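You operate a simulated robot arm through the tools that you are given. There is no shell and no other tool.

Carry out the task below with a simulated robot arm. There is one attempt and no reset: what you move stays moved.

TASK
Change the green tester over to the green top injector in its drawer and clamp it in.
Fine: old band ring on the yellow rim tray, the one of its colour in the holder, letter dial to its letter and colour, drawer closed.

Only the result counts: the job must be done as asked and must still hold three seconds after the hand-in. Knocking over, shifting, dropping, spilling or breaking anything else fails it.

THE ROBOT
A 6-joint arm with a two-finger gripper, on a carriage that runs on a rail from [0.007, 2.164] to [-0.001, -0.176] (x, y) and turns from 144 to 476 degrees about z. Base frame: it is fixed where the carriage stands at the start and does not move with it; the origin is on the floor, on the carriage's upright axis, x ahead of it, y to its left, z up; the surface under the hand at the start is at about z = 0.9. Lengths are in m, angles in degrees, forces in N, time in s.
It reaches about 1.455 m from its shoulder. Its first joint turns from -166.0 to 166.0 degrees. Places, roughly: black ball lever [0.8, 0, 1]; green drawer [0.8, 0.5, 0.7]; hole of the ring in the holder [0.9, -0.1, 0.9]. Payload 5 kg.
The TCP is the grasp point between the finger pads, 0.03 m short of the fingertips. In the tool frame z runs along the fingers and y along their closing line. The gripper opens to 0.176 m; its body begins 0.153 m behind the TCP.
Orientation is told as [roll, pitch, yaw] about the base's x, y, z axes, in that order, counted from this pose: with the fingers straight down and closing along the base's y, the tool's x points along the base's -x, its y along +y and its z along -z.

THE INTERFACE
- The arm moves only by the tool step_arm. Its argument "steps" is a list of rows, each a list of 3 entries, a list of its own where there are three numbers: the shift along the base's x, y, z in m, then the turn, a rotation vector about the base's x, y, z in degrees, then the gripper command, from -1 (fully open) to 1 (shut), values between in proportion. In form: [[[dx, dy, dz], [wx, wy, wz], fingers], ...]. A call has 1 to 20 rows; each row is the pose to reach, as a shift and turn from the pose commanded when the call began. Rows are played at 5 a second. More than 0.05 m and 8.6 degrees between two rows, or a gripper value outside its range, and nothing of the call is played. Where a pose cannot be reached the arm comes as near as it can. A force on the tool above 90 N (or 10 N above the force at the start of the call, whichever is more), or a blocked arm, ends the call early, and 0.2 s more pass. Each finger travels about 0.0799 m/s and halts on what it meets, pressing with about 43 N; the grip force reading is that of the motor and also rises with nothing between the fingers. The clock runs only during rows and for 0.2 s after the last one: add rows that repeat a pose to give the fingers time. It gives the time, the measured TCP pose, the force on the tool (base axes), the opening and the grip force at its end, in the units of the frame above (readings bear some noise), with the torque about the TCP (base axes, N m) and any sound that the robot's microphone picked up, and new pictures: "views" is both (left out), scene, wrist or none.
- Cameras (640 x 400 px; columns grow to the right, rows downward): "scene" is now at [0.0555, 0.2176, 1.5812]; the picture's right is [0.11, -0.99, 0.00], its down [-0.75, -0.08, -0.65] and it looks along [0.65, 0.07, -0.76] (base axes); focal length 262 px, centre (320, 200). "wrist" rides on the gripper at [0.067, -0.009, -0.183] in the tool frame; the picture's right is [0.14, 0.99, 0.00], its down [-0.92, 0.13, -0.36] and it looks along [-0.36, 0.05, 0.93] (tool axes); focal length 251 px, centre (320, 200). There is no depth. A picture from a camera that has moved, and an enlarged one, comes with that camera's place and axes in the base frame and with its lens.
- slide_trunk(by): moves the trunk up (or, below 0, down) by that many m; the arm and the scene camera ride with it, the base frame stays. It gives what a move gives, with no picture.
- steer(legs): drives the robot by 1 to 6 legs, each [ahead, left, turn to the left] in m, m and degrees, along the robot's own axes; the way and the turn of a leg run together, so that a leg with both is an arc; at most 1.5 m and 180 degrees a leg. The arm and the cameras ride along, it lands a little off, and it stops where it bumps. It keeps to its track: a leg is cut to what the track allows. It gives what a move gives, and a new picture of the scene camera.
- head_to(pan, tilt): turns the head with the scene camera to pan (to the left, within 120 degrees either way) and tilt (down, from -29 to 69), counted from straight ahead of the robot. It gives what a move gives, and a new picture of the scene camera.
- zoom(camera, box): a new picture of the part [left, top, right, bottom] of that camera's present view, enlarged. It takes no simulated time.
- sign_off(): hands the job in; it is judged then, once.

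Nothing tells you exact positions but the pictures and the camera data. Unless the task says otherwise, let go and move clear before handing in.

The tools are called as a command line: name --argument value ..., lists and objects as JSON in quotes. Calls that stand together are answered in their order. step_arm: Moves the arm, as the interface text tells. Its arguments: {"type":"object","properties":{"steps":{"type":"array"},"views":{"type":"string","enum":["both","scene","wrist","none"]}},"required":["steps"]} The other tools are called the same way: slide_trunk (by) moves the trunk up or down; steer (legs) drives the base; head_to (pan, tilt) turns the head that bears the scene camera; zoom (camera, box) takes an enlarged picture of a part of a camera's view; sign_off () hands the job in.

At the start:

```text
time: 0.0
eef_pos: [0.6512, 0.3784, 1.234]
ee_rot: [0.1, 0.0, 0.0]
force: [0.0, 0.7, 0.4]
ft_torque: [0.0, -0.02, -0.02]
opening: 0.1759
finger_force: 0.0
trunk travel left (down, up): [-0.15, 0.2]
robot x, y, heading: [-0.0001, 0.0009, -0.1]
head pan, tilt (commanded): [6.1, 49.1]
```

scene: 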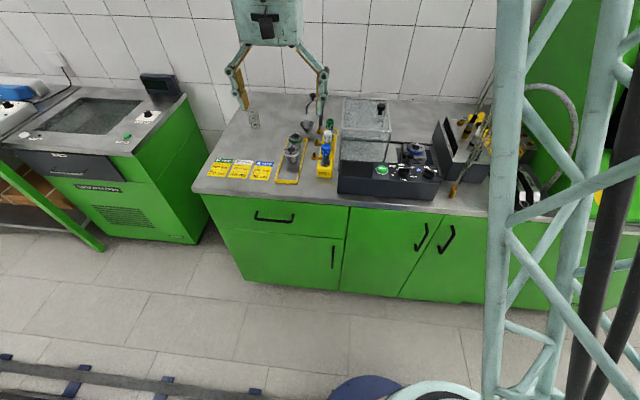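
wrist: 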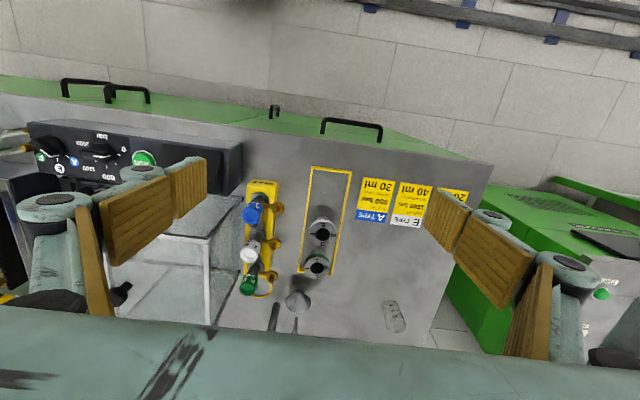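

I see a green cabinet with a drawer, a worktop with labels, a yellow-rimmed tray with two injectors, a yellow holder with coloured parts, and a black control box (the tester). I'll take zoomed pictures first to identify everything.

zoom --camera "scene" --box '[190, 80, 350, 200]'

zoom --camera "scene" --box '[320, 80, 500, 210]'

zoom --camera "wrist" --box '[200, 140, 480, 340]'

zoom --camera "wrist" --box '[0, 100, 250, 330]'

```text
3.33 times, centred on (270, 140) of scene
camera zoom: at [0.0555, 0.2176, 1.5812], right [0.11, -0.99, 0.0], down [-0.75, -0.08, -0.65], along [0.65, 0.07, -0.76], focal length 873 px, centre (487, 400)
```

zoom: 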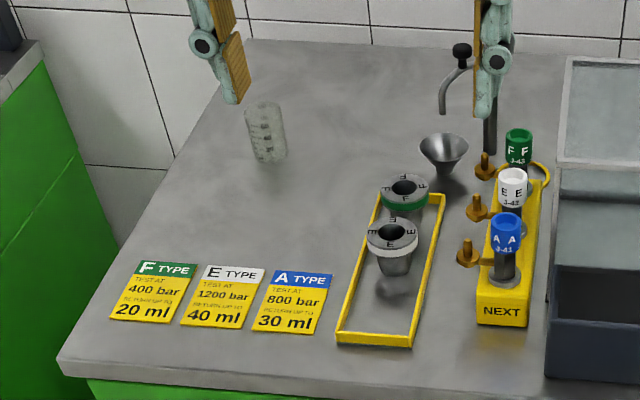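

```text
3.08 times, centred on (410, 145) of scene
camera zoom: at [0.0555, 0.2176, 1.5812], right [0.11, -0.99, 0.0], down [-0.75, -0.08, -0.65], along [0.65, 0.07, -0.76], focal length 806 px, centre (43, 369)
```

zoom: 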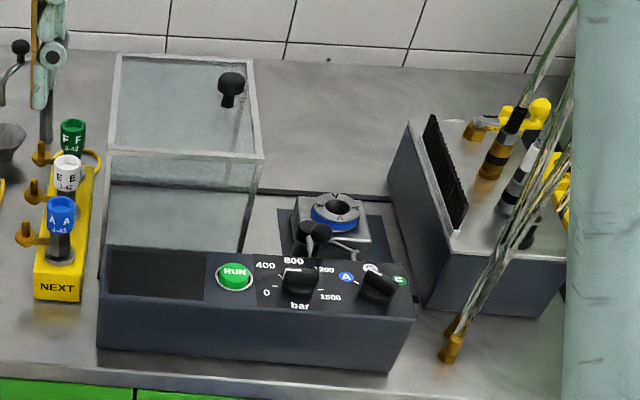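

```text
2.00 times, centred on (340, 240) of wrist
camera zoom: at [0.5826, 0.3696, 1.4174], right [-0.14, 0.99, 0.0], down [0.92, 0.13, 0.36], along [0.36, 0.05, -0.93], focal length 503 px, centre (280, 120)
```

zoom: 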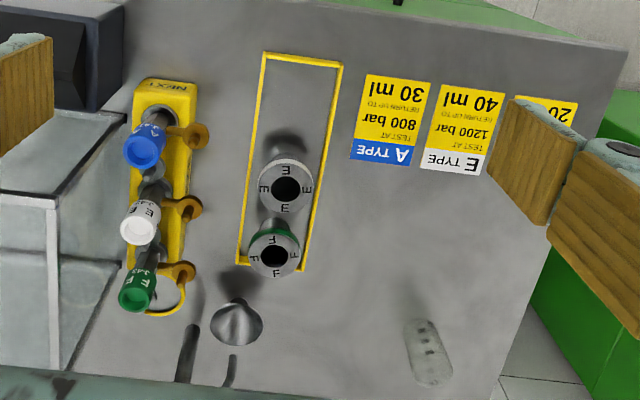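

```text
1.74 times, centred on (125, 215) of wrist
camera zoom: at [0.5826, 0.3696, 1.4174], right [-0.14, 0.99, 0.0], down [0.92, 0.13, 0.36], along [0.36, 0.05, -0.93], focal length 437 px, centre (659, 174)
```

zoom: 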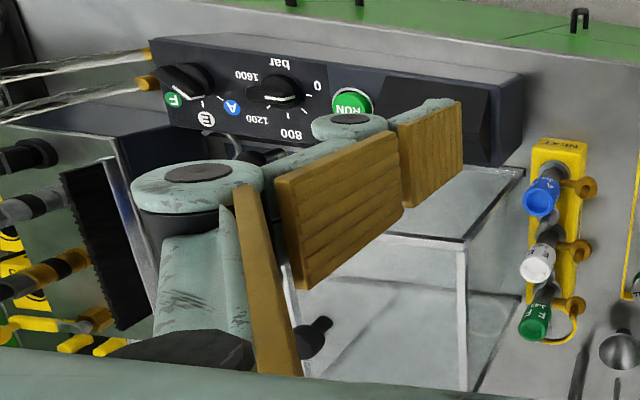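

The tester has a blue A ring in its holder under a ball lever, and the tray carries an E (white) and an F (green) ring. Let me look closer at the tester and the drawer.

zoom --camera "scene" --box '[380, 120, 460, 190]'

zoom --camera "scene" --box '[270, 110, 350, 190]'

zoom --camera "scene" --box '[200, 190, 360, 300]'

zoom --camera "wrist" --box '[0, 110, 180, 220]'

```text
5.71 times, centred on (420, 155) of scene
camera zoom: at [0.0555, 0.2176, 1.5812], right [0.11, -0.99, 0.0], down [-0.75, -0.08, -0.65], along [0.65, 0.07, -0.76], focal length 1496 px, centre (-251, 457)
```

zoom: 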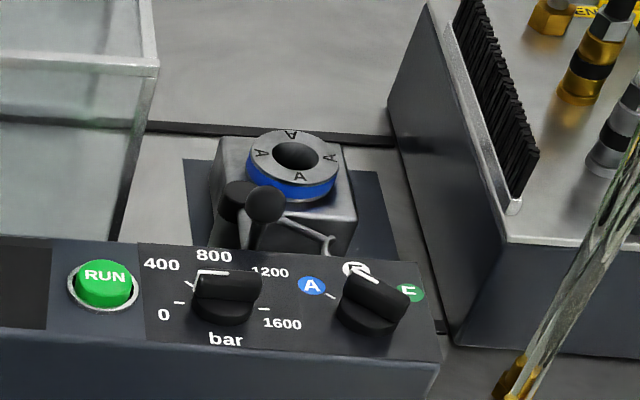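

```text
5.00 times, centred on (310, 150) of scene
camera zoom: at [0.0555, 0.2176, 1.5812], right [0.11, -0.99, 0.0], down [-0.75, -0.08, -0.65], along [0.65, 0.07, -0.76], focal length 1309 px, centre (370, 450)
```

zoom: 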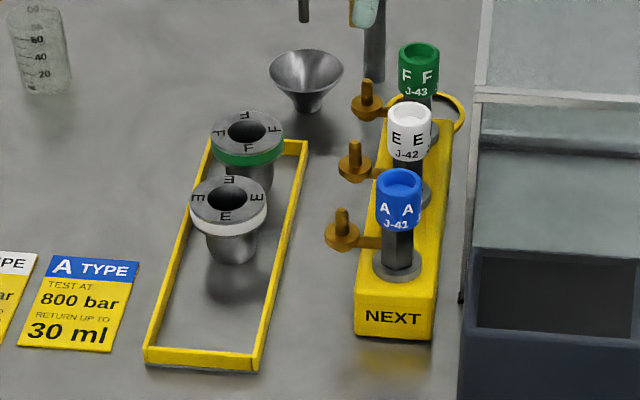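

```text
3.64 times, centred on (280, 245) of scene
camera zoom: at [0.0555, 0.2176, 1.5812], right [0.11, -0.99, 0.0], down [-0.75, -0.08, -0.65], along [0.65, 0.07, -0.76], focal length 952 px, centre (466, 36)
```

zoom: 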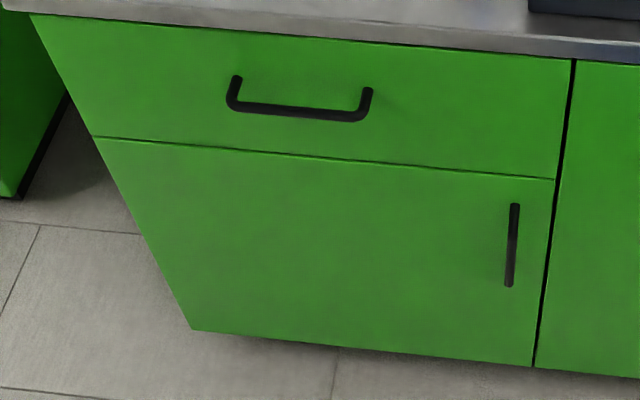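

```text
3.56 times, centred on (90, 165) of wrist
camera zoom: at [0.5826, 0.3696, 1.4174], right [-0.14, 0.99, 0.0], down [0.92, 0.13, 0.36], along [0.36, 0.05, -0.93], focal length 894 px, centre (1138, 324)
```

zoom: 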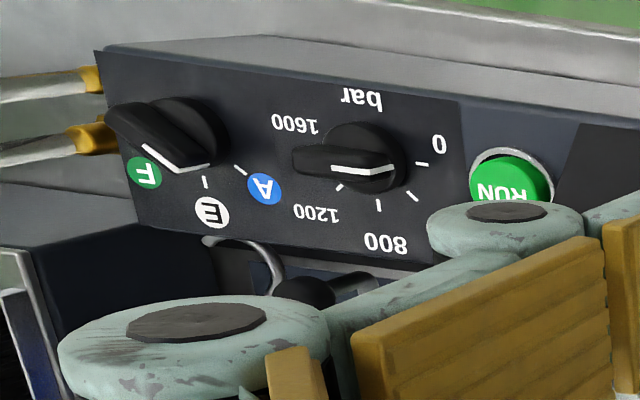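

The layout is clearer: worktop tray with E/F rings, holder with the A ring, dial with A/E/F marks. I'll lift the arm and carry it over the tester to look with the wrist camera.

step_arm --steps '[[[0, -0.03, 0.03], [0, 0, 0], -1], [[0, -0.07, 0.06], [0, 0, 0], -1], [[0, -0.11, 0.09], [0, 0, 0], -1], [[0, -0.15, 0.12], [0, 0, 0], -1], [[0, -0.19, 0.12], [0, 0, 0], -1], [[0, -0.23, 0.12], [0, 0, 0], -1], [[0, -0.27, 0.12], [0, 0, 0], -1], [[0, -0.31, 0.12], [0, 0, 0], -1], [[0, -0.35, 0.12], [0, 0, 0], -1], [[0, -0.39, 0.12], [0, 0, 0], -1]]'

```text
time: 2.2
eef_pos: [0.6494, -0.011, 1.3537]
ee_rot: [0.0, 0.0, 0.1]
force: [0.2, 0.6, 0.3]
ft_torque: [-0.04, 0.0, 0.04]
opening: 0.1761
finger_force: 0.1
trunk travel left (down, up): [-0.15, 0.2]
robot x, y, heading: [0.0024, 0.0033, -0.0]
head pan, tilt (commanded): [6.1, 49.1]
camera scene: at [0.0555, 0.2177, 1.5812], right [0.11, -0.99, 0.0], down [-0.75, -0.08, -0.65], along [0.65, 0.07, -0.76], focal length 262 px, centre (320, 200)
camera wrist: at [0.5836, -0.0203, 1.538], right [-0.14, 0.99, 0.0], down [0.92, 0.13, 0.36], along [0.36, 0.05, -0.93], focal length 251 px, centre (320, 200)
```

scene: 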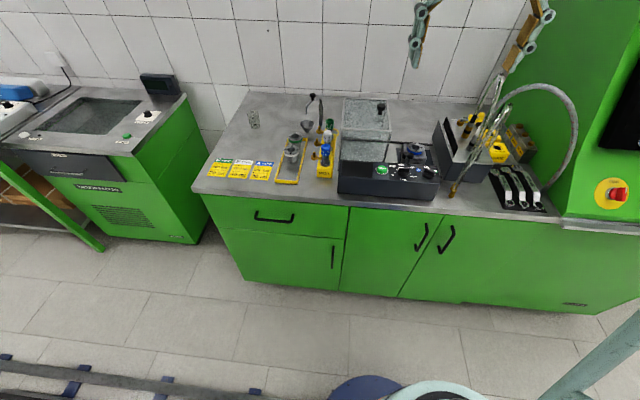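
wrist: 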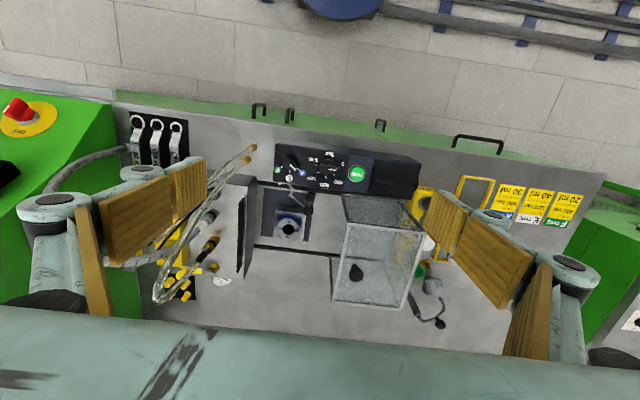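

The arm is now above the tester; the wrist view shows the holder, lever and dials from above. Zooming in on these.

zoom --camera "wrist" --box '[230, 140, 430, 270]'

zoom --camera "wrist" --box '[255, 175, 335, 250]'

zoom --camera "scene" --box '[380, 130, 450, 190]'

```text
3.08 times, centred on (330, 205) of wrist
camera zoom: at [0.5836, -0.0203, 1.538], right [-0.14, 0.99, 0.0], down [0.92, 0.13, 0.36], along [0.36, 0.05, -0.93], focal length 774 px, centre (289, 185)
```

zoom: 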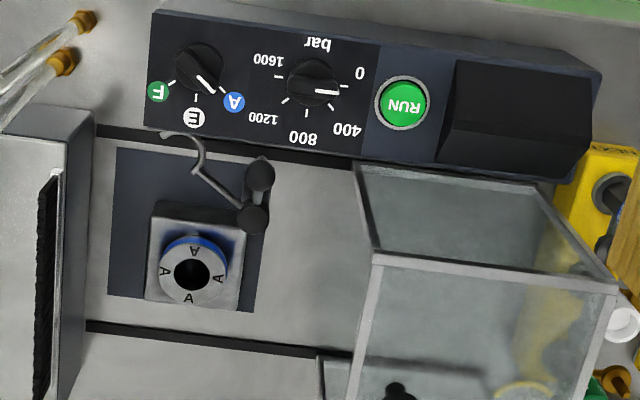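

```text
5.33 times, centred on (295, 212) of wrist
camera zoom: at [0.5836, -0.0203, 1.538], right [-0.14, 0.99, 0.0], down [0.92, 0.13, 0.36], along [0.36, 0.05, -0.93], focal length 1341 px, centre (453, 133)
```

zoom: 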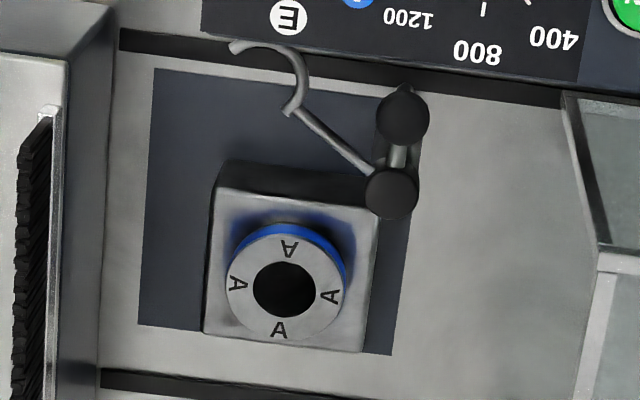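

```text
6.67 times, centred on (415, 160) of scene
camera zoom: at [0.0555, 0.2177, 1.5812], right [0.11, -0.99, 0.0], down [-0.75, -0.08, -0.65], along [0.65, 0.07, -0.76], focal length 1746 px, centre (-313, 467)
```

zoom: 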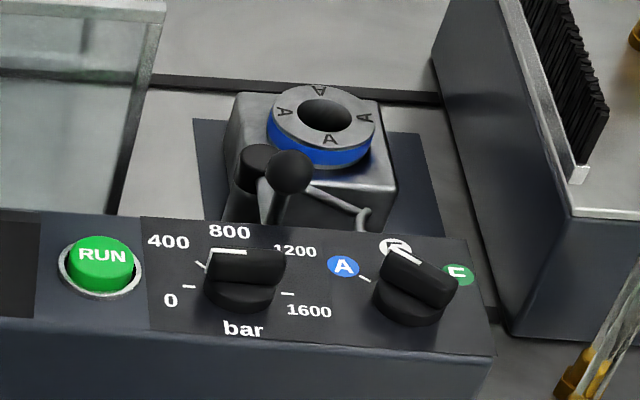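

The A ring sits in the holder block beside the swing clamp (post with fork and ball lever), and the dial points at A. There are hoses nearby on the right, so I check them and the clamp more closely.

zoom --camera "scene" --box '[400, 30, 560, 220]'

zoom --camera "wrist" --box '[90, 90, 310, 330]'

zoom --camera "wrist" --box '[390, 130, 590, 340]'

```text
2.11 times, centred on (480, 125) of scene
camera zoom: at [0.0555, 0.2177, 1.5812], right [0.11, -0.99, 0.0], down [-0.75, -0.08, -0.65], along [0.65, 0.07, -0.76], focal length 551 px, centre (-17, 358)
```

zoom: 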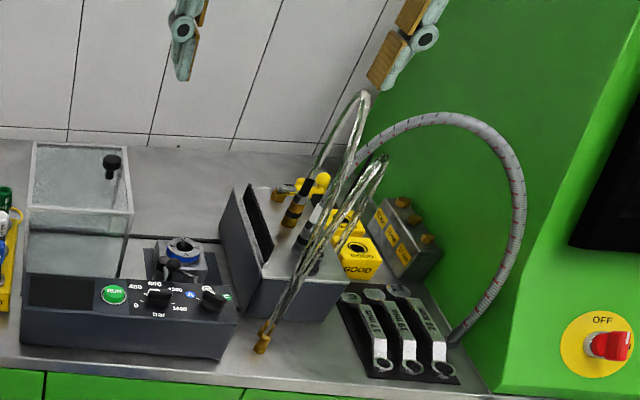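

```text
1.67 times, centred on (200, 210) of wrist
camera zoom: at [0.5836, -0.0203, 1.538], right [-0.14, 0.99, 0.0], down [0.92, 0.13, 0.36], along [0.36, 0.05, -0.93], focal length 419 px, centre (520, 183)
```

zoom: 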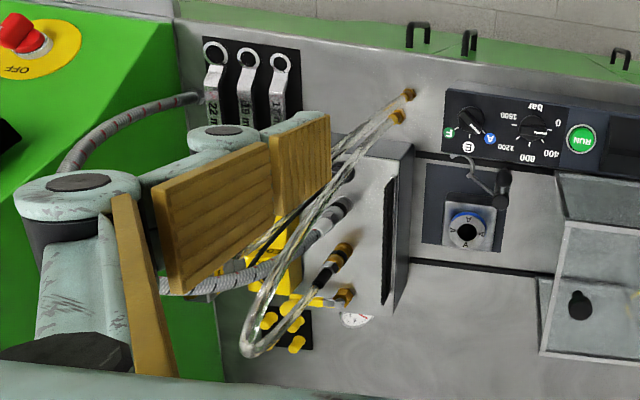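

```text
1.90 times, centred on (490, 235) of wrist
camera zoom: at [0.5836, -0.0203, 1.538], right [-0.14, 0.99, 0.0], down [0.92, 0.13, 0.36], along [0.36, 0.05, -0.93], focal length 479 px, centre (-4, 133)
```

zoom: 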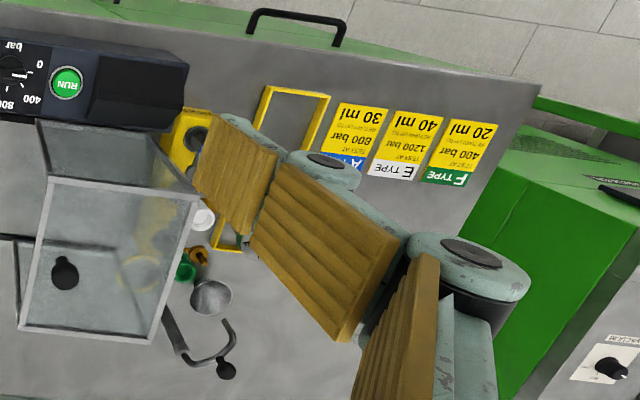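

I've located the ring top at about [0.898, -0.061, 0.956], the clamp post at about [0.84, -0.014], ball at about [0.78, -0.014, 1.007]. I'll turn the head to look at the gripper's own shape and the hoses.

head_to --pan -20 --tilt 25

```text
time: 3.1
eef_pos: [0.6508, -0.0092, 1.3528]
ee_rot: [0.0, 0.0, 0.0]
force: [-0.3, 0.8, 0.8]
ft_torque: [-0.02, -0.03, 0.03]
opening: 0.1761
finger_force: 0.1
trunk travel left (down, up): [-0.15, 0.2]
robot x, y, heading: [0.0, -0.0007, 0.0]
head pan, tilt (commanded): [-20.0, 25.0]
camera scene: at [0.0647, 0.1779, 1.6175], right [-0.34, -0.94, 0.0], down [-0.4, 0.14, -0.91], along [0.85, -0.31, -0.42], focal length 262 px, centre (320, 200)
```

scene: 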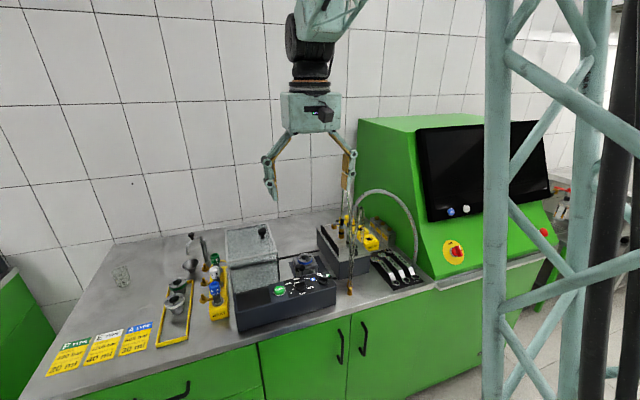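

zoom --camera "scene" --box '[230, 70, 390, 220]'

zoom --camera "scene" --box '[230, 180, 430, 340]'

```text
2.67 times, centred on (310, 145) of scene
camera zoom: at [0.0647, 0.1779, 1.6175], right [-0.34, -0.94, 0.0], down [-0.4, 0.14, -0.91], along [0.85, -0.31, -0.42], focal length 698 px, centre (347, 347)
```

zoom: 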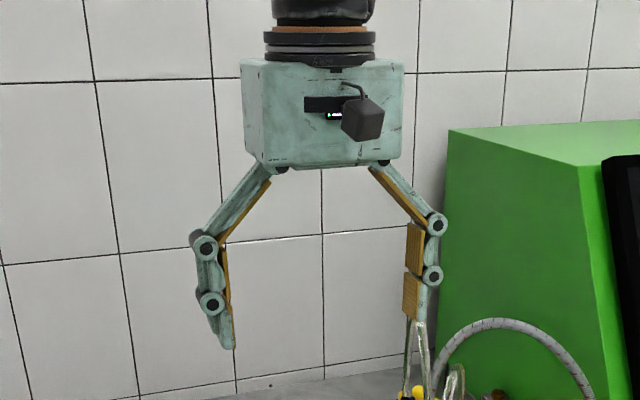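

```text
2.50 times, centred on (330, 260) of scene
camera zoom: at [0.0647, 0.1779, 1.6175], right [-0.34, -0.94, 0.0], down [-0.4, 0.14, -0.91], along [0.85, -0.31, -0.42], focal length 655 px, centre (295, 50)
```

zoom: 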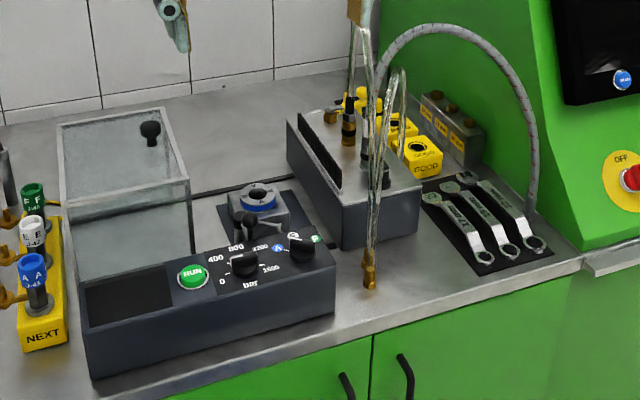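

The gripper is a box body with three-segment fingers; the hoses arch at about y = -0.24, well clear of the ring. I'll bring the hand above the ring with the fingers half open and look again.

head_to --pan -14 --tilt 38

step_arm --steps '[[[0.03, -0.006, -0.005], [0, 0, 0], -0.5], [[0.06, -0.012, -0.015], [0, 0, 0], 0], [[0.09, -0.02, -0.03], [0, 0, 0], 0], [[0.12, -0.027, -0.05], [0, 0, 0], 0], [[0.15, -0.034, -0.07], [0, 0, 0], 0], [[0.18, -0.04, -0.09], [0, 0, 0], 0], [[0.21, -0.045, -0.11], [0, 0, 0], 0], [[0.23, -0.05, -0.12], [0, 0, 0], 0], [[0.248, -0.05, -0.13], [0, 0, 0], 0]]'

```text
time: 3.9
eef_pos: [0.6516, -0.0093, 1.3543]
ee_rot: [0.0, 0.1, 0.0]
force: [-0.5, -0.6, 0.0]
ft_torque: [0.01, 0.0, 0.05]
opening: 0.1759
finger_force: 0.0
trunk travel left (down, up): [-0.15, 0.2]
robot x, y, heading: [0.0008, -0.001, -0.0]
head pan, tilt (commanded): [-14.0, 38.0]
camera scene: at [0.0619, 0.1884, 1.5972], right [-0.24, -0.97, 0.0], down [-0.6, 0.15, -0.79], along [0.76, -0.19, -0.62], focal length 262 px, centre (320, 200)
```

scene: 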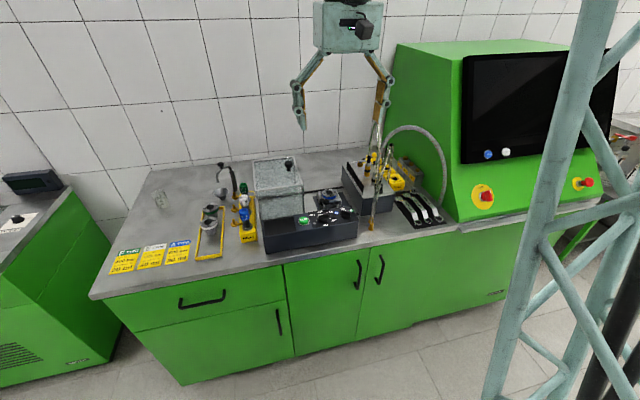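

```text
time: 5.8
eef_pos: [0.8981, -0.0614, 1.2235]
ee_rot: [-0.1, 0.0, 0.0]
force: [-1.0, 0.4, 0.8]
ft_torque: [0.04, -0.12, 0.04]
opening: 0.0881
finger_force: 0.0
trunk travel left (down, up): [-0.15, 0.2]
robot x, y, heading: [-0.0017, -0.0013, -0.3]
head pan, tilt (commanded): [-14.0, 38.0]
camera scene: at [0.0613, 0.1884, 1.5972], right [-0.24, -0.97, 0.0], down [-0.6, 0.15, -0.79], along [0.76, -0.19, -0.62], focal length 262 px, centre (320, 200)
camera wrist: at [0.8305, -0.0704, 1.4076], right [-0.14, 0.99, 0.0], down [0.92, 0.13, 0.36], along [0.36, 0.05, -0.93], focal length 251 px, centre (320, 200)
```

scene: 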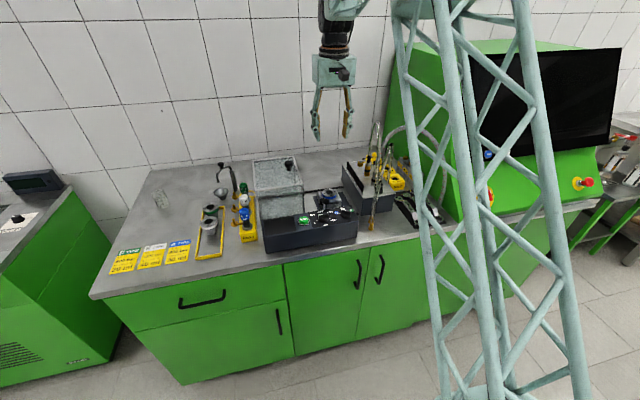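
wrist: 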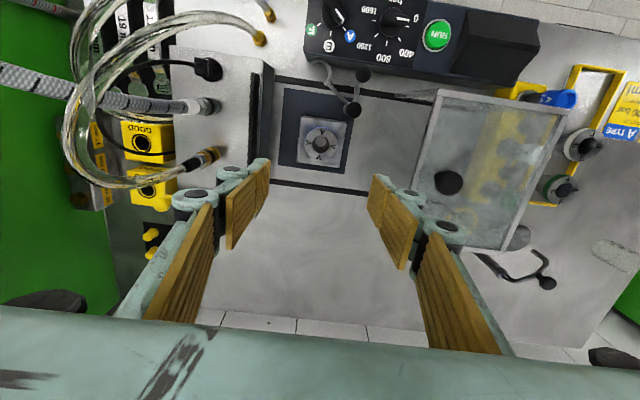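

zoom --camera "wrist" --box '[250, 60, 390, 190]'

zoom --camera "scene" --box '[280, 160, 400, 250]'

zoom --camera "wrist" --box '[160, 100, 460, 270]'

```text
3.08 times, centred on (320, 125) of wrist
camera zoom: at [0.8305, -0.0704, 1.4076], right [-0.14, 0.99, 0.0], down [0.92, 0.13, 0.36], along [0.36, 0.05, -0.93], focal length 774 px, centre (320, 431)
```

zoom: 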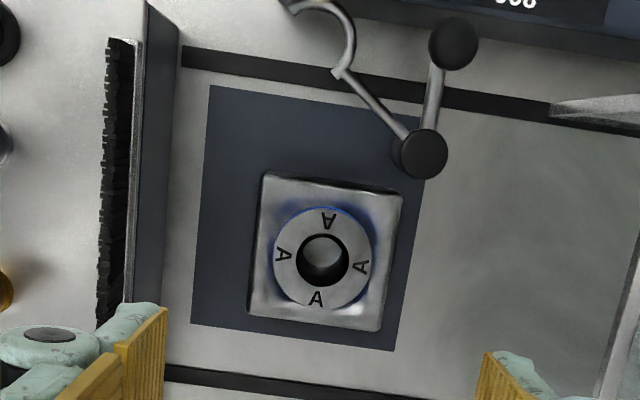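

```text
4.44 times, centred on (340, 205) of scene
camera zoom: at [0.0613, 0.1884, 1.5972], right [-0.24, -0.97, 0.0], down [-0.6, 0.15, -0.79], along [0.76, -0.19, -0.62], focal length 1164 px, centre (231, 178)
```

zoom: 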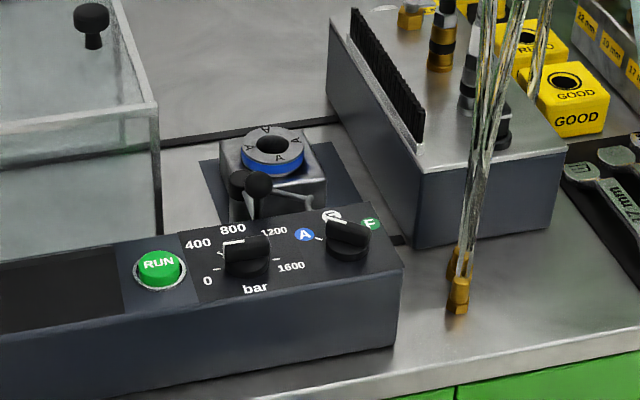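

```text
2.13 times, centred on (310, 185) of wrist
camera zoom: at [0.8305, -0.0704, 1.4076], right [-0.14, 0.99, 0.0], down [0.92, 0.13, 0.36], along [0.36, 0.05, -0.93], focal length 536 px, centre (341, 232)
```

zoom: 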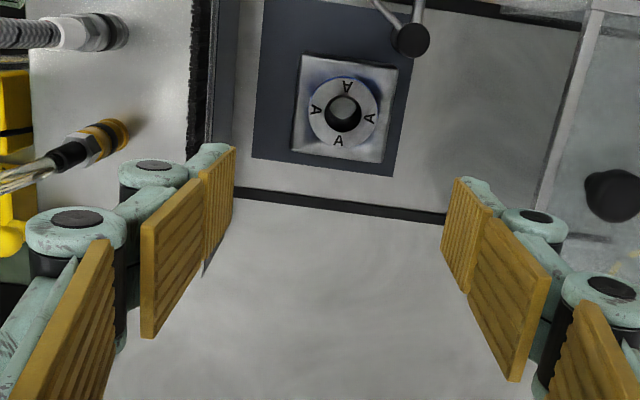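

Ring centre measured at about [0.896, -0.060], 57 mm wide. Descending to just above it.

step_arm --steps '[[[0, 0.001, -0.04], [0, 0, 0], 0], [[-0.001, 0.001, -0.08], [0, 0, 0], 0], [[-0.001, 0.001, -0.12], [0, 0, 0], 0], [[-0.001, 0.001, -0.16], [0, 0, 0], 0], [[-0.001, 0.001, -0.2], [0, 0, 0], 0]]'

```text
time: 7.0
eef_pos: [0.8958, -0.0606, 1.0233]
ee_rot: [-0.1, 0.0, 0.1]
force: [-0.8, 0.5, -0.7]
ft_torque: [-0.03, -0.06, 0.02]
opening: 0.0876
finger_force: 0.0
trunk travel left (down, up): [-0.15, 0.2]
robot x, y, heading: [0.0015, -0.0004, 0.0]
head pan, tilt (commanded): [-14.0, 38.0]
camera scene: at [0.0617, 0.1884, 1.5971], right [-0.24, -0.97, 0.0], down [-0.6, 0.15, -0.79], along [0.76, -0.19, -0.62], focal length 262 px, centre (320, 200)
camera wrist: at [0.8298, -0.07, 1.207], right [-0.14, 0.99, 0.0], down [0.92, 0.13, 0.36], along [0.36, 0.05, -0.93], focal length 251 px, centre (320, 200)
```

scene: 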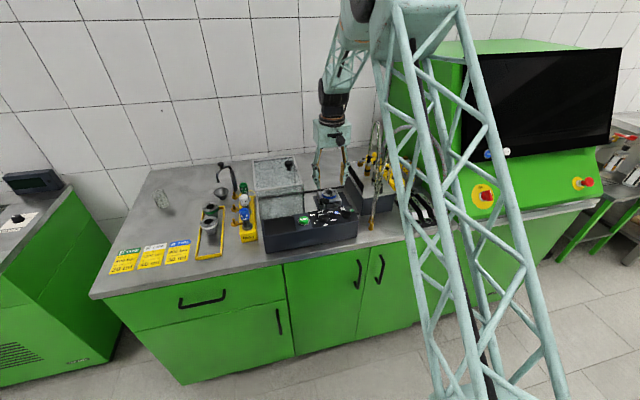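
wrist: 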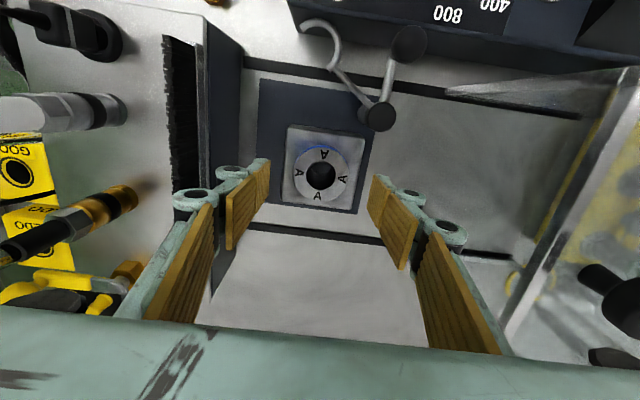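

zoom --camera "wrist" --box '[220, 90, 420, 260]'

zoom --camera "scene" --box '[290, 110, 390, 240]'

```text
2.35 times, centred on (320, 175) of wrist
camera zoom: at [0.8298, -0.07, 1.207], right [-0.14, 0.99, 0.0], down [0.92, 0.13, 0.36], along [0.36, 0.05, -0.93], focal length 592 px, centre (320, 259)
```

zoom: 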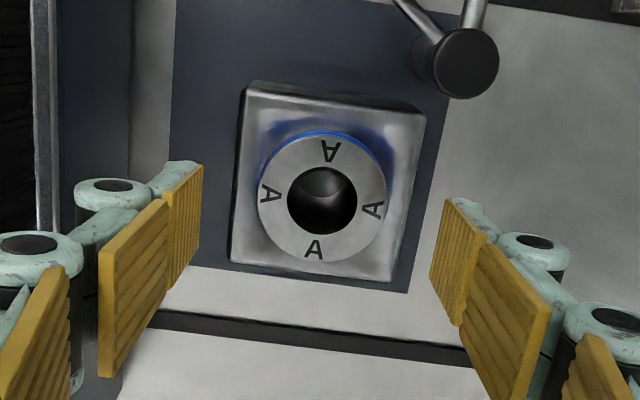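

```text
3.08 times, centred on (340, 175) of scene
camera zoom: at [0.0617, 0.1884, 1.5971], right [-0.24, -0.97, 0.0], down [-0.6, 0.15, -0.79], along [0.76, -0.19, -0.62], focal length 806 px, centre (258, 277)
```

zoom: 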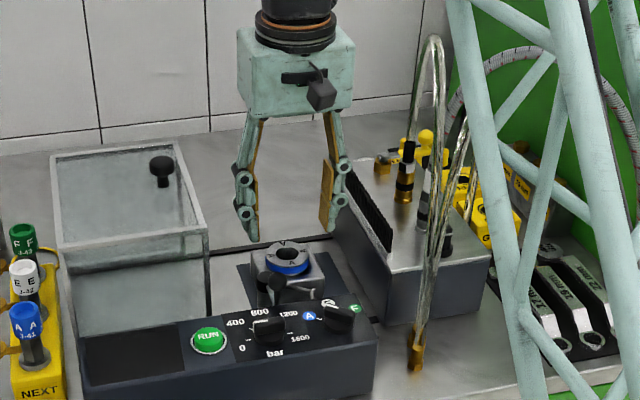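

Aligned within a millimetre or two. Descending to grip height and closing on the flange.

step_arm --steps '[[[0.001, 0.001, -0.015], [0, 0, 0], 0], [[0.001, 0.001, -0.03], [0, 0, 0], 0], [[0.001, 0.001, -0.042], [0, 0, 0], 0], [[0.001, 0.001, -0.048], [0, 0, 0], 0]]'

```text
time: 8.1
eef_pos: [0.8968, -0.0595, 0.9751]
ee_rot: [-0.1, 0.1, -0.1]
force: [-0.5, -0.1, -0.1]
ft_torque: [-0.02, -0.04, -0.01]
opening: 0.0882
finger_force: 0.0
trunk travel left (down, up): [-0.15, 0.2]
robot x, y, heading: [-0.0003, 0.0004, -0.2]
head pan, tilt (commanded): [-14.0, 38.0]
camera scene: at [0.0618, 0.1884, 1.5972], right [-0.24, -0.97, 0.0], down [-0.6, 0.15, -0.79], along [0.76, -0.19, -0.62], focal length 262 px, centre (320, 200)
camera wrist: at [0.8303, -0.0689, 1.1595], right [-0.14, 0.99, 0.0], down [0.92, 0.13, 0.36], along [0.36, 0.05, -0.93], focal length 251 px, centre (320, 200)
```

scene: 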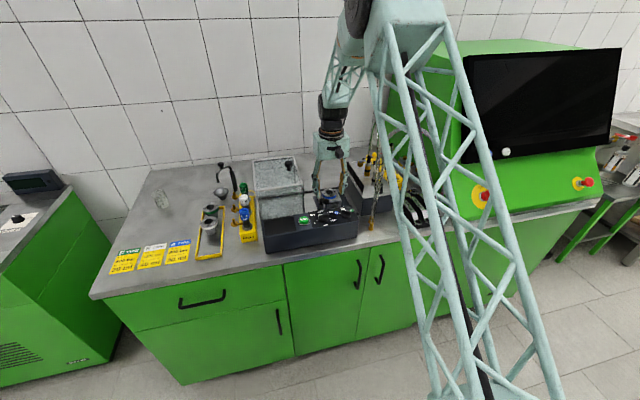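
wrist: 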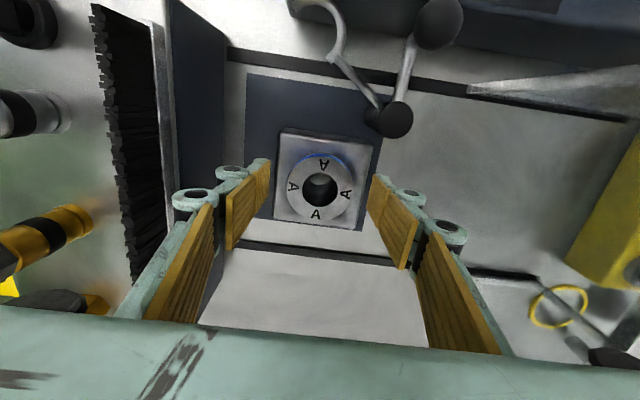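

zoom --camera "scene" --box '[290, 140, 370, 230]'

zoom --camera "wrist" --box '[240, 110, 400, 250]'

```text
4.44 times, centred on (330, 185) of scene
camera zoom: at [0.0618, 0.1884, 1.5972], right [-0.24, -0.97, 0.0], down [-0.6, 0.15, -0.79], along [0.76, -0.19, -0.62], focal length 1164 px, centre (276, 267)
```

zoom: 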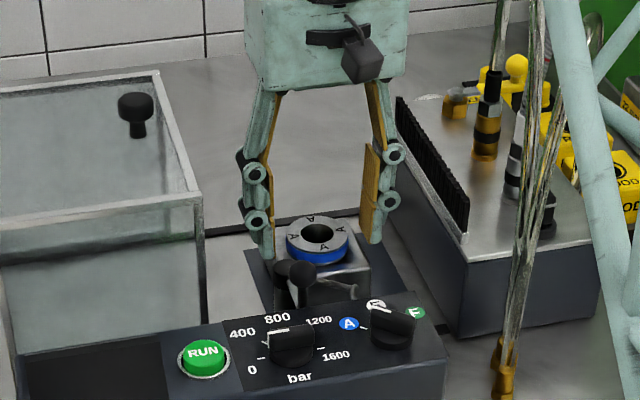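

```text
2.86 times, centred on (320, 180) of wrist
camera zoom: at [0.8303, -0.0689, 1.1595], right [-0.14, 0.99, 0.0], down [0.92, 0.13, 0.36], along [0.36, 0.05, -0.93], focal length 718 px, centre (320, 257)
```

zoom: 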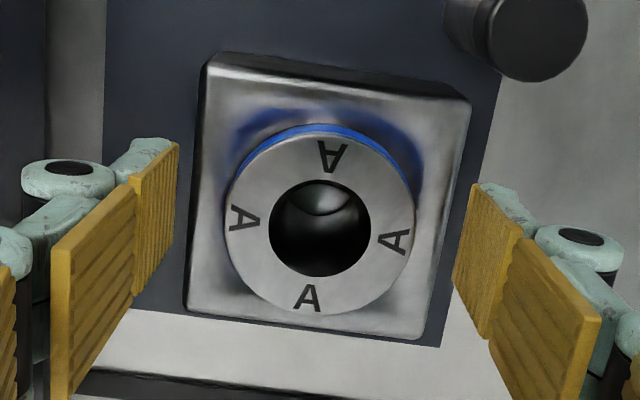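

The fingertips straddle the flange just above the block. Closing on the ring.

step_arm --steps '[[[0, 0, 0], [0, 0, 0], 0.3], [[0, 0, 0], [0, 0, 0], 0.6], [[0, 0, 0], [0, 0, 0], 0.6], [[0, 0, 0], [0, 0, 0], 0.6]]'

```text
time: 9.1
eef_pos: [0.8979, -0.0596, 0.9754]
ee_rot: [-0.1, 0.1, 0.0]
force: [0.3, 1.0, 1.2]
ft_torque: [0.13, 0.01, 0.0]
opening: 0.0571
finger_force: 42.5
trunk travel left (down, up): [-0.15, 0.2]
robot x, y, heading: [0.0003, -0.0029, 0.1]
head pan, tilt (commanded): [-14.0, 38.0]
camera scene: at [0.0618, 0.1885, 1.5972], right [-0.24, -0.97, 0.0], down [-0.6, 0.15, -0.79], along [0.76, -0.19, -0.62], focal length 262 px, centre (320, 200)
camera wrist: at [0.8304, -0.0688, 1.1595], right [-0.14, 0.99, 0.0], down [0.92, 0.13, 0.36], along [0.36, 0.05, -0.93], focal length 251 px, centre (320, 200)
```

scene: 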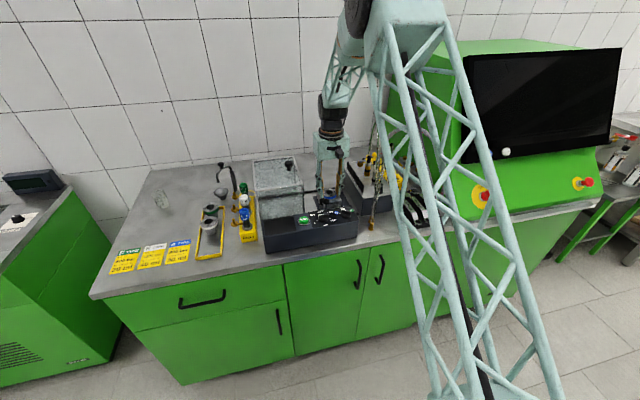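
wrist: 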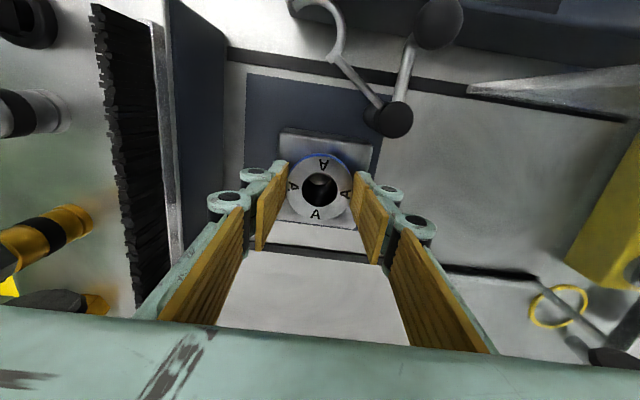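

Gripped at 57 mm. Lifting the ring straight out.

step_arm --steps '[[[0, 0, 0.01], [0, 0, 0], 0.6], [[0, 0, 0.025], [0, 0, 0], 0.6], [[0, 0, 0.05], [0, 0, 0], 0.6], [[0, 0, 0.08], [0, 0, 0], 0.6], [[0, 0, 0.12], [0, 0, 0], 0.6], [[0, 0, 0.16], [0, 0, 0], 0.6], [[0, 0, 0.2], [0, 0, 0], 0.6], [[0, 0, 0.24], [0, 0, 0], 0.6], [[0, 0, 0.26], [0, 0, 0], 0.6]]'

```text
time: 11.1
eef_pos: [0.8963, -0.06, 1.237]
ee_rot: [-0.1, 0.0, 0.1]
force: [-0.5, 0.0, -1.1]
ft_torque: [0.05, -0.03, 0.02]
opening: 0.0571
finger_force: 42.9
trunk travel left (down, up): [-0.15, 0.2]
robot x, y, heading: [-0.0029, -0.0019, 0.0]
head pan, tilt (commanded): [-14.0, 38.0]
camera scene: at [0.0617, 0.1884, 1.5972], right [-0.24, -0.97, 0.0], down [-0.6, 0.15, -0.79], along [0.76, -0.19, -0.62], focal length 262 px, centre (320, 200)
camera wrist: at [0.8302, -0.0687, 1.4199], right [-0.14, 0.99, 0.0], down [0.92, 0.13, 0.36], along [0.36, 0.05, -0.93], focal length 251 px, centre (320, 200)
```

scene: 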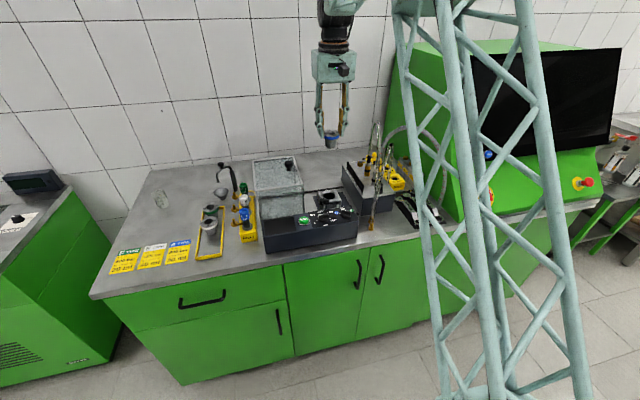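
wrist: 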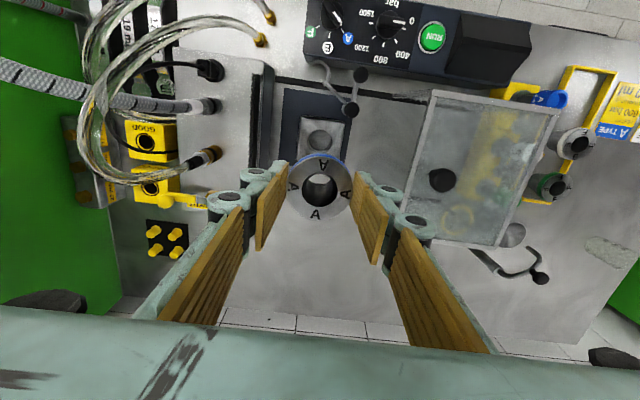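

zoom --camera "scene" --box '[290, 60, 370, 160]'

zoom --camera "wrist" --box '[260, 90, 380, 230]'

zoom --camera "wrist" --box '[480, 50, 640, 290]'

zoom --camera "scene" --box '[180, 150, 270, 270]'

```text
4.00 times, centred on (330, 110) of scene
camera zoom: at [0.0617, 0.1884, 1.5972], right [-0.24, -0.97, 0.0], down [-0.6, 0.15, -0.79], along [0.76, -0.19, -0.62], focal length 1047 px, centre (280, 560)
```

zoom: 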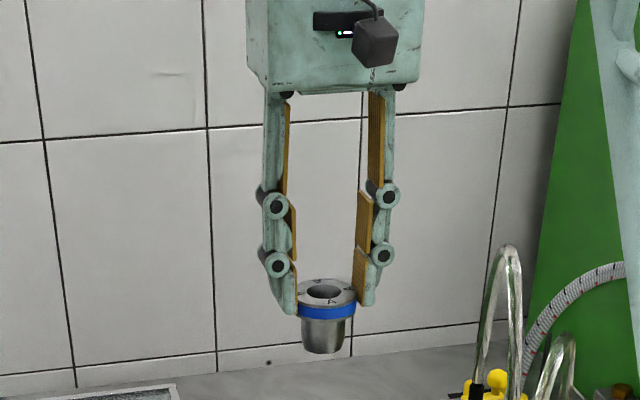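

```text
2.86 times, centred on (320, 160) of wrist
camera zoom: at [0.8302, -0.0687, 1.4199], right [-0.14, 0.99, 0.0], down [0.92, 0.13, 0.36], along [0.36, 0.05, -0.93], focal length 718 px, centre (320, 314)
```

zoom: 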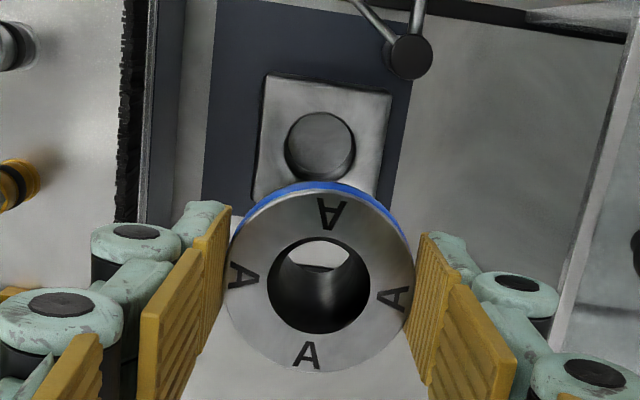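

```text
1.67 times, centred on (560, 170) of wrist
camera zoom: at [0.8302, -0.0687, 1.4199], right [-0.14, 0.99, 0.0], down [0.92, 0.13, 0.36], along [0.36, 0.05, -0.93], focal length 419 px, centre (-80, 250)
```

zoom: 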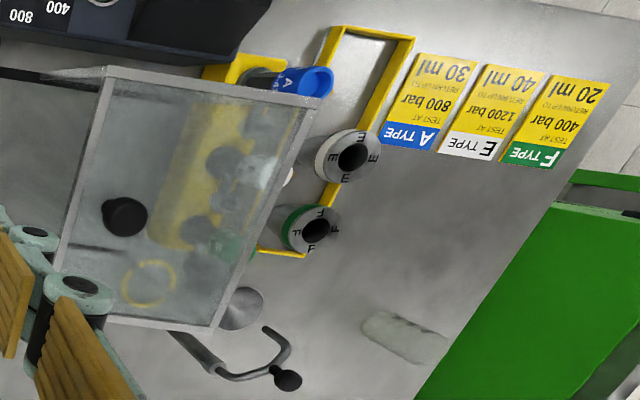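

```text
3.33 times, centred on (225, 210) of scene
camera zoom: at [0.0617, 0.1884, 1.5972], right [-0.24, -0.97, 0.0], down [-0.6, 0.15, -0.79], along [0.76, -0.19, -0.62], focal length 873 px, centre (637, 167)
```

zoom: 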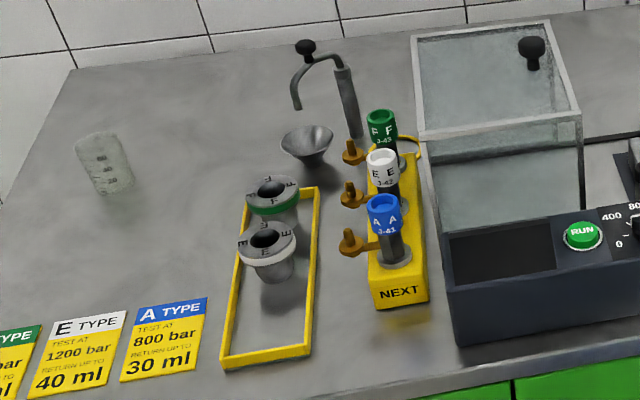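

The A ring is out: a 57 mm flange with a tapered sleeve, about 55 mm tall overall. E and F rings stand at about [0.833, 0.407] and [0.917, 0.408]; I'll carry the A ring over the glass box to the free front part of the tray at about [0.756, 0.409].

step_arm --steps '[[[0, 0, 0.03], [0, 0, 0], 0.6], [[-0.02, 0.035, 0.03], [0, 0, 0], 0.6], [[-0.035, 0.075, 0.03], [0, 0, 0], 0.6], [[-0.05, 0.115, 0.03], [0, 0, 0], 0.6], [[-0.065, 0.155, 0.03], [0, 0, 0], 0.6], [[-0.08, 0.195, 0.03], [0, 0, 0], 0.6], [[-0.095, 0.235, 0.03], [0, 0, 0], 0.6], [[-0.105, 0.275, 0.03], [0, 0, 0], 0.6], [[-0.115, 0.315, 0.03], [0, 0, 0], 0.6], [[-0.125, 0.355, 0.03], [0, 0, 0], 0.6], [[-0.135, 0.395, 0.03], [0, 0, 0], 0.6], [[-0.14, 0.435, 0.02], [0, 0, 0], 0.6], [[-0.14, 0.469, 0.0], [0, 0, 0], 0.6], [[-0.14, 0.469, -0.04], [0, 0, 0], 0.6], [[-0.14, 0.469, -0.08], [0, 0, 0], 0.6], [[-0.14, 0.469, -0.12], [0, 0, 0], 0.6]]'

head_to --pan 10 --tilt 42

```text
time: 14.4
eef_pos: [0.7573, 0.4113, 1.1141]
ee_rot: [0.1, 0.0, 0.0]
force: [-0.4, 0.0, -2.1]
ft_torque: [0.01, -0.06, -0.03]
opening: 0.057
finger_force: 42.7
trunk travel left (down, up): [-0.15, 0.2]
robot x, y, heading: [-0.0025, -0.0037, 0.2]
head pan, tilt (commanded): [-14.0, 38.0]
camera scene: at [0.0618, 0.1885, 1.5971], right [-0.24, -0.97, 0.0], down [-0.6, 0.15, -0.79], along [0.76, -0.19, -0.62], focal length 262 px, centre (320, 200)
camera wrist: at [0.6905, 0.4015, 1.2987], right [-0.14, 0.99, 0.0], down [0.92, 0.13, 0.36], along [0.36, 0.05, -0.93], focal length 251 px, centre (320, 200)
```

scene: 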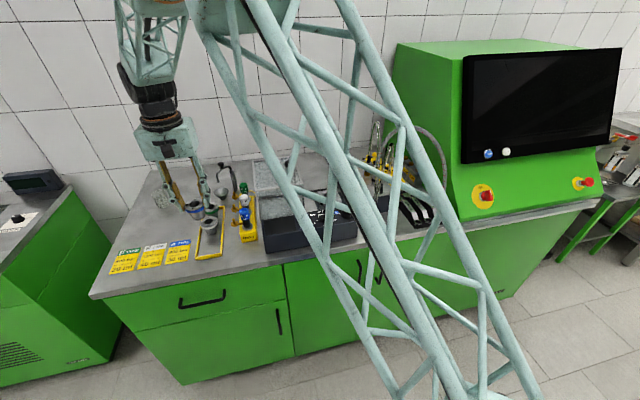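
wrist: 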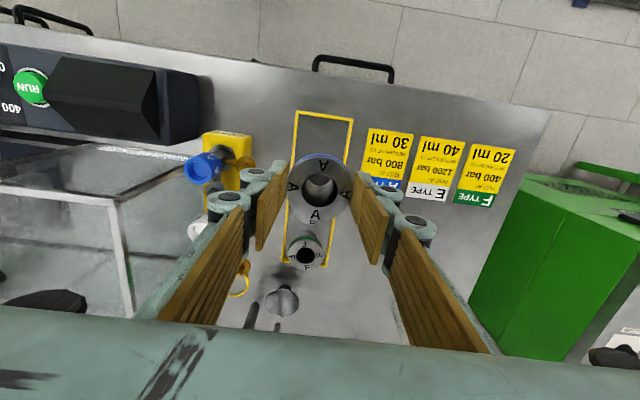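

```text
time: 15.3
eef_pos: [0.7576, 0.4096, 1.1154]
ee_rot: [-0.1, 0.0, 0.0]
force: [0.6, 0.7, -1.0]
ft_torque: [0.02, 0.02, 0.04]
opening: 0.057
finger_force: 43.4
trunk travel left (down, up): [-0.15, 0.2]
robot x, y, heading: [0.0029, -0.0022, -0.1]
head pan, tilt (commanded): [10.0, 42.0]
camera scene: at [0.0606, 0.2238, 1.5912], right [0.17, -0.98, 0.0], down [-0.66, -0.12, -0.74], along [0.73, 0.13, -0.67], focal length 262 px, centre (320, 200)
```

scene: 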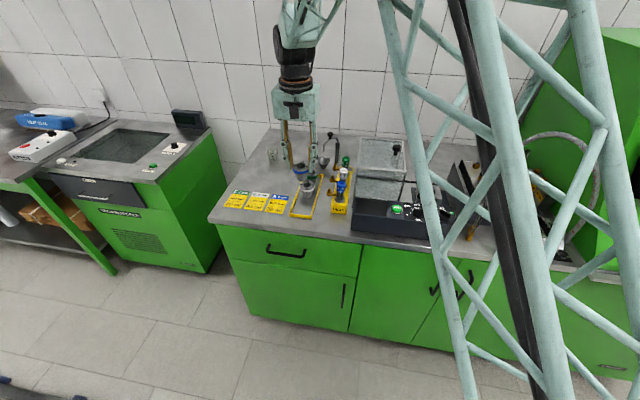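

zoom --camera "scene" --box '[250, 80, 370, 230]'

zoom --camera "wrist" --box '[180, 90, 400, 320]'

```text
2.67 times, centred on (310, 155) of scene
camera zoom: at [0.0606, 0.2238, 1.5912], right [0.17, -0.98, 0.0], down [-0.66, -0.12, -0.74], along [0.73, 0.13, -0.67], focal length 698 px, centre (347, 320)
```

zoom: 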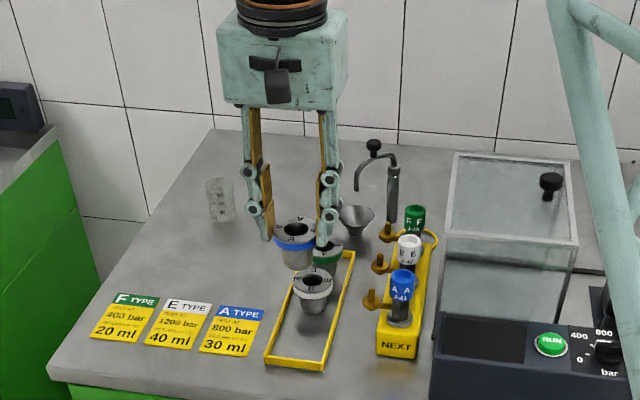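

```text
1.74 times, centred on (290, 205) of wrist
camera zoom: at [0.6906, 0.4014, 1.2992], right [-0.14, 0.99, 0.0], down [0.92, 0.13, 0.36], along [0.36, 0.05, -0.93], focal length 437 px, centre (372, 191)
```

zoom: 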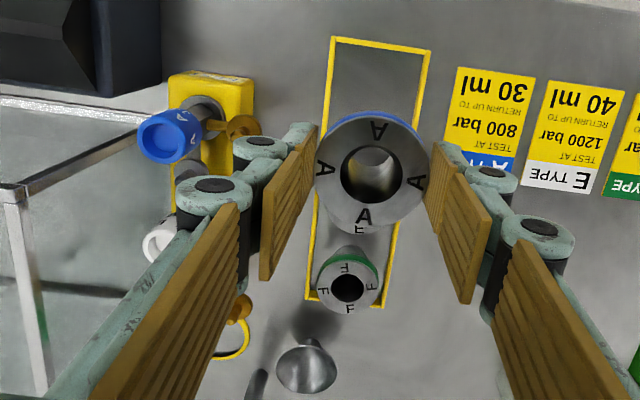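

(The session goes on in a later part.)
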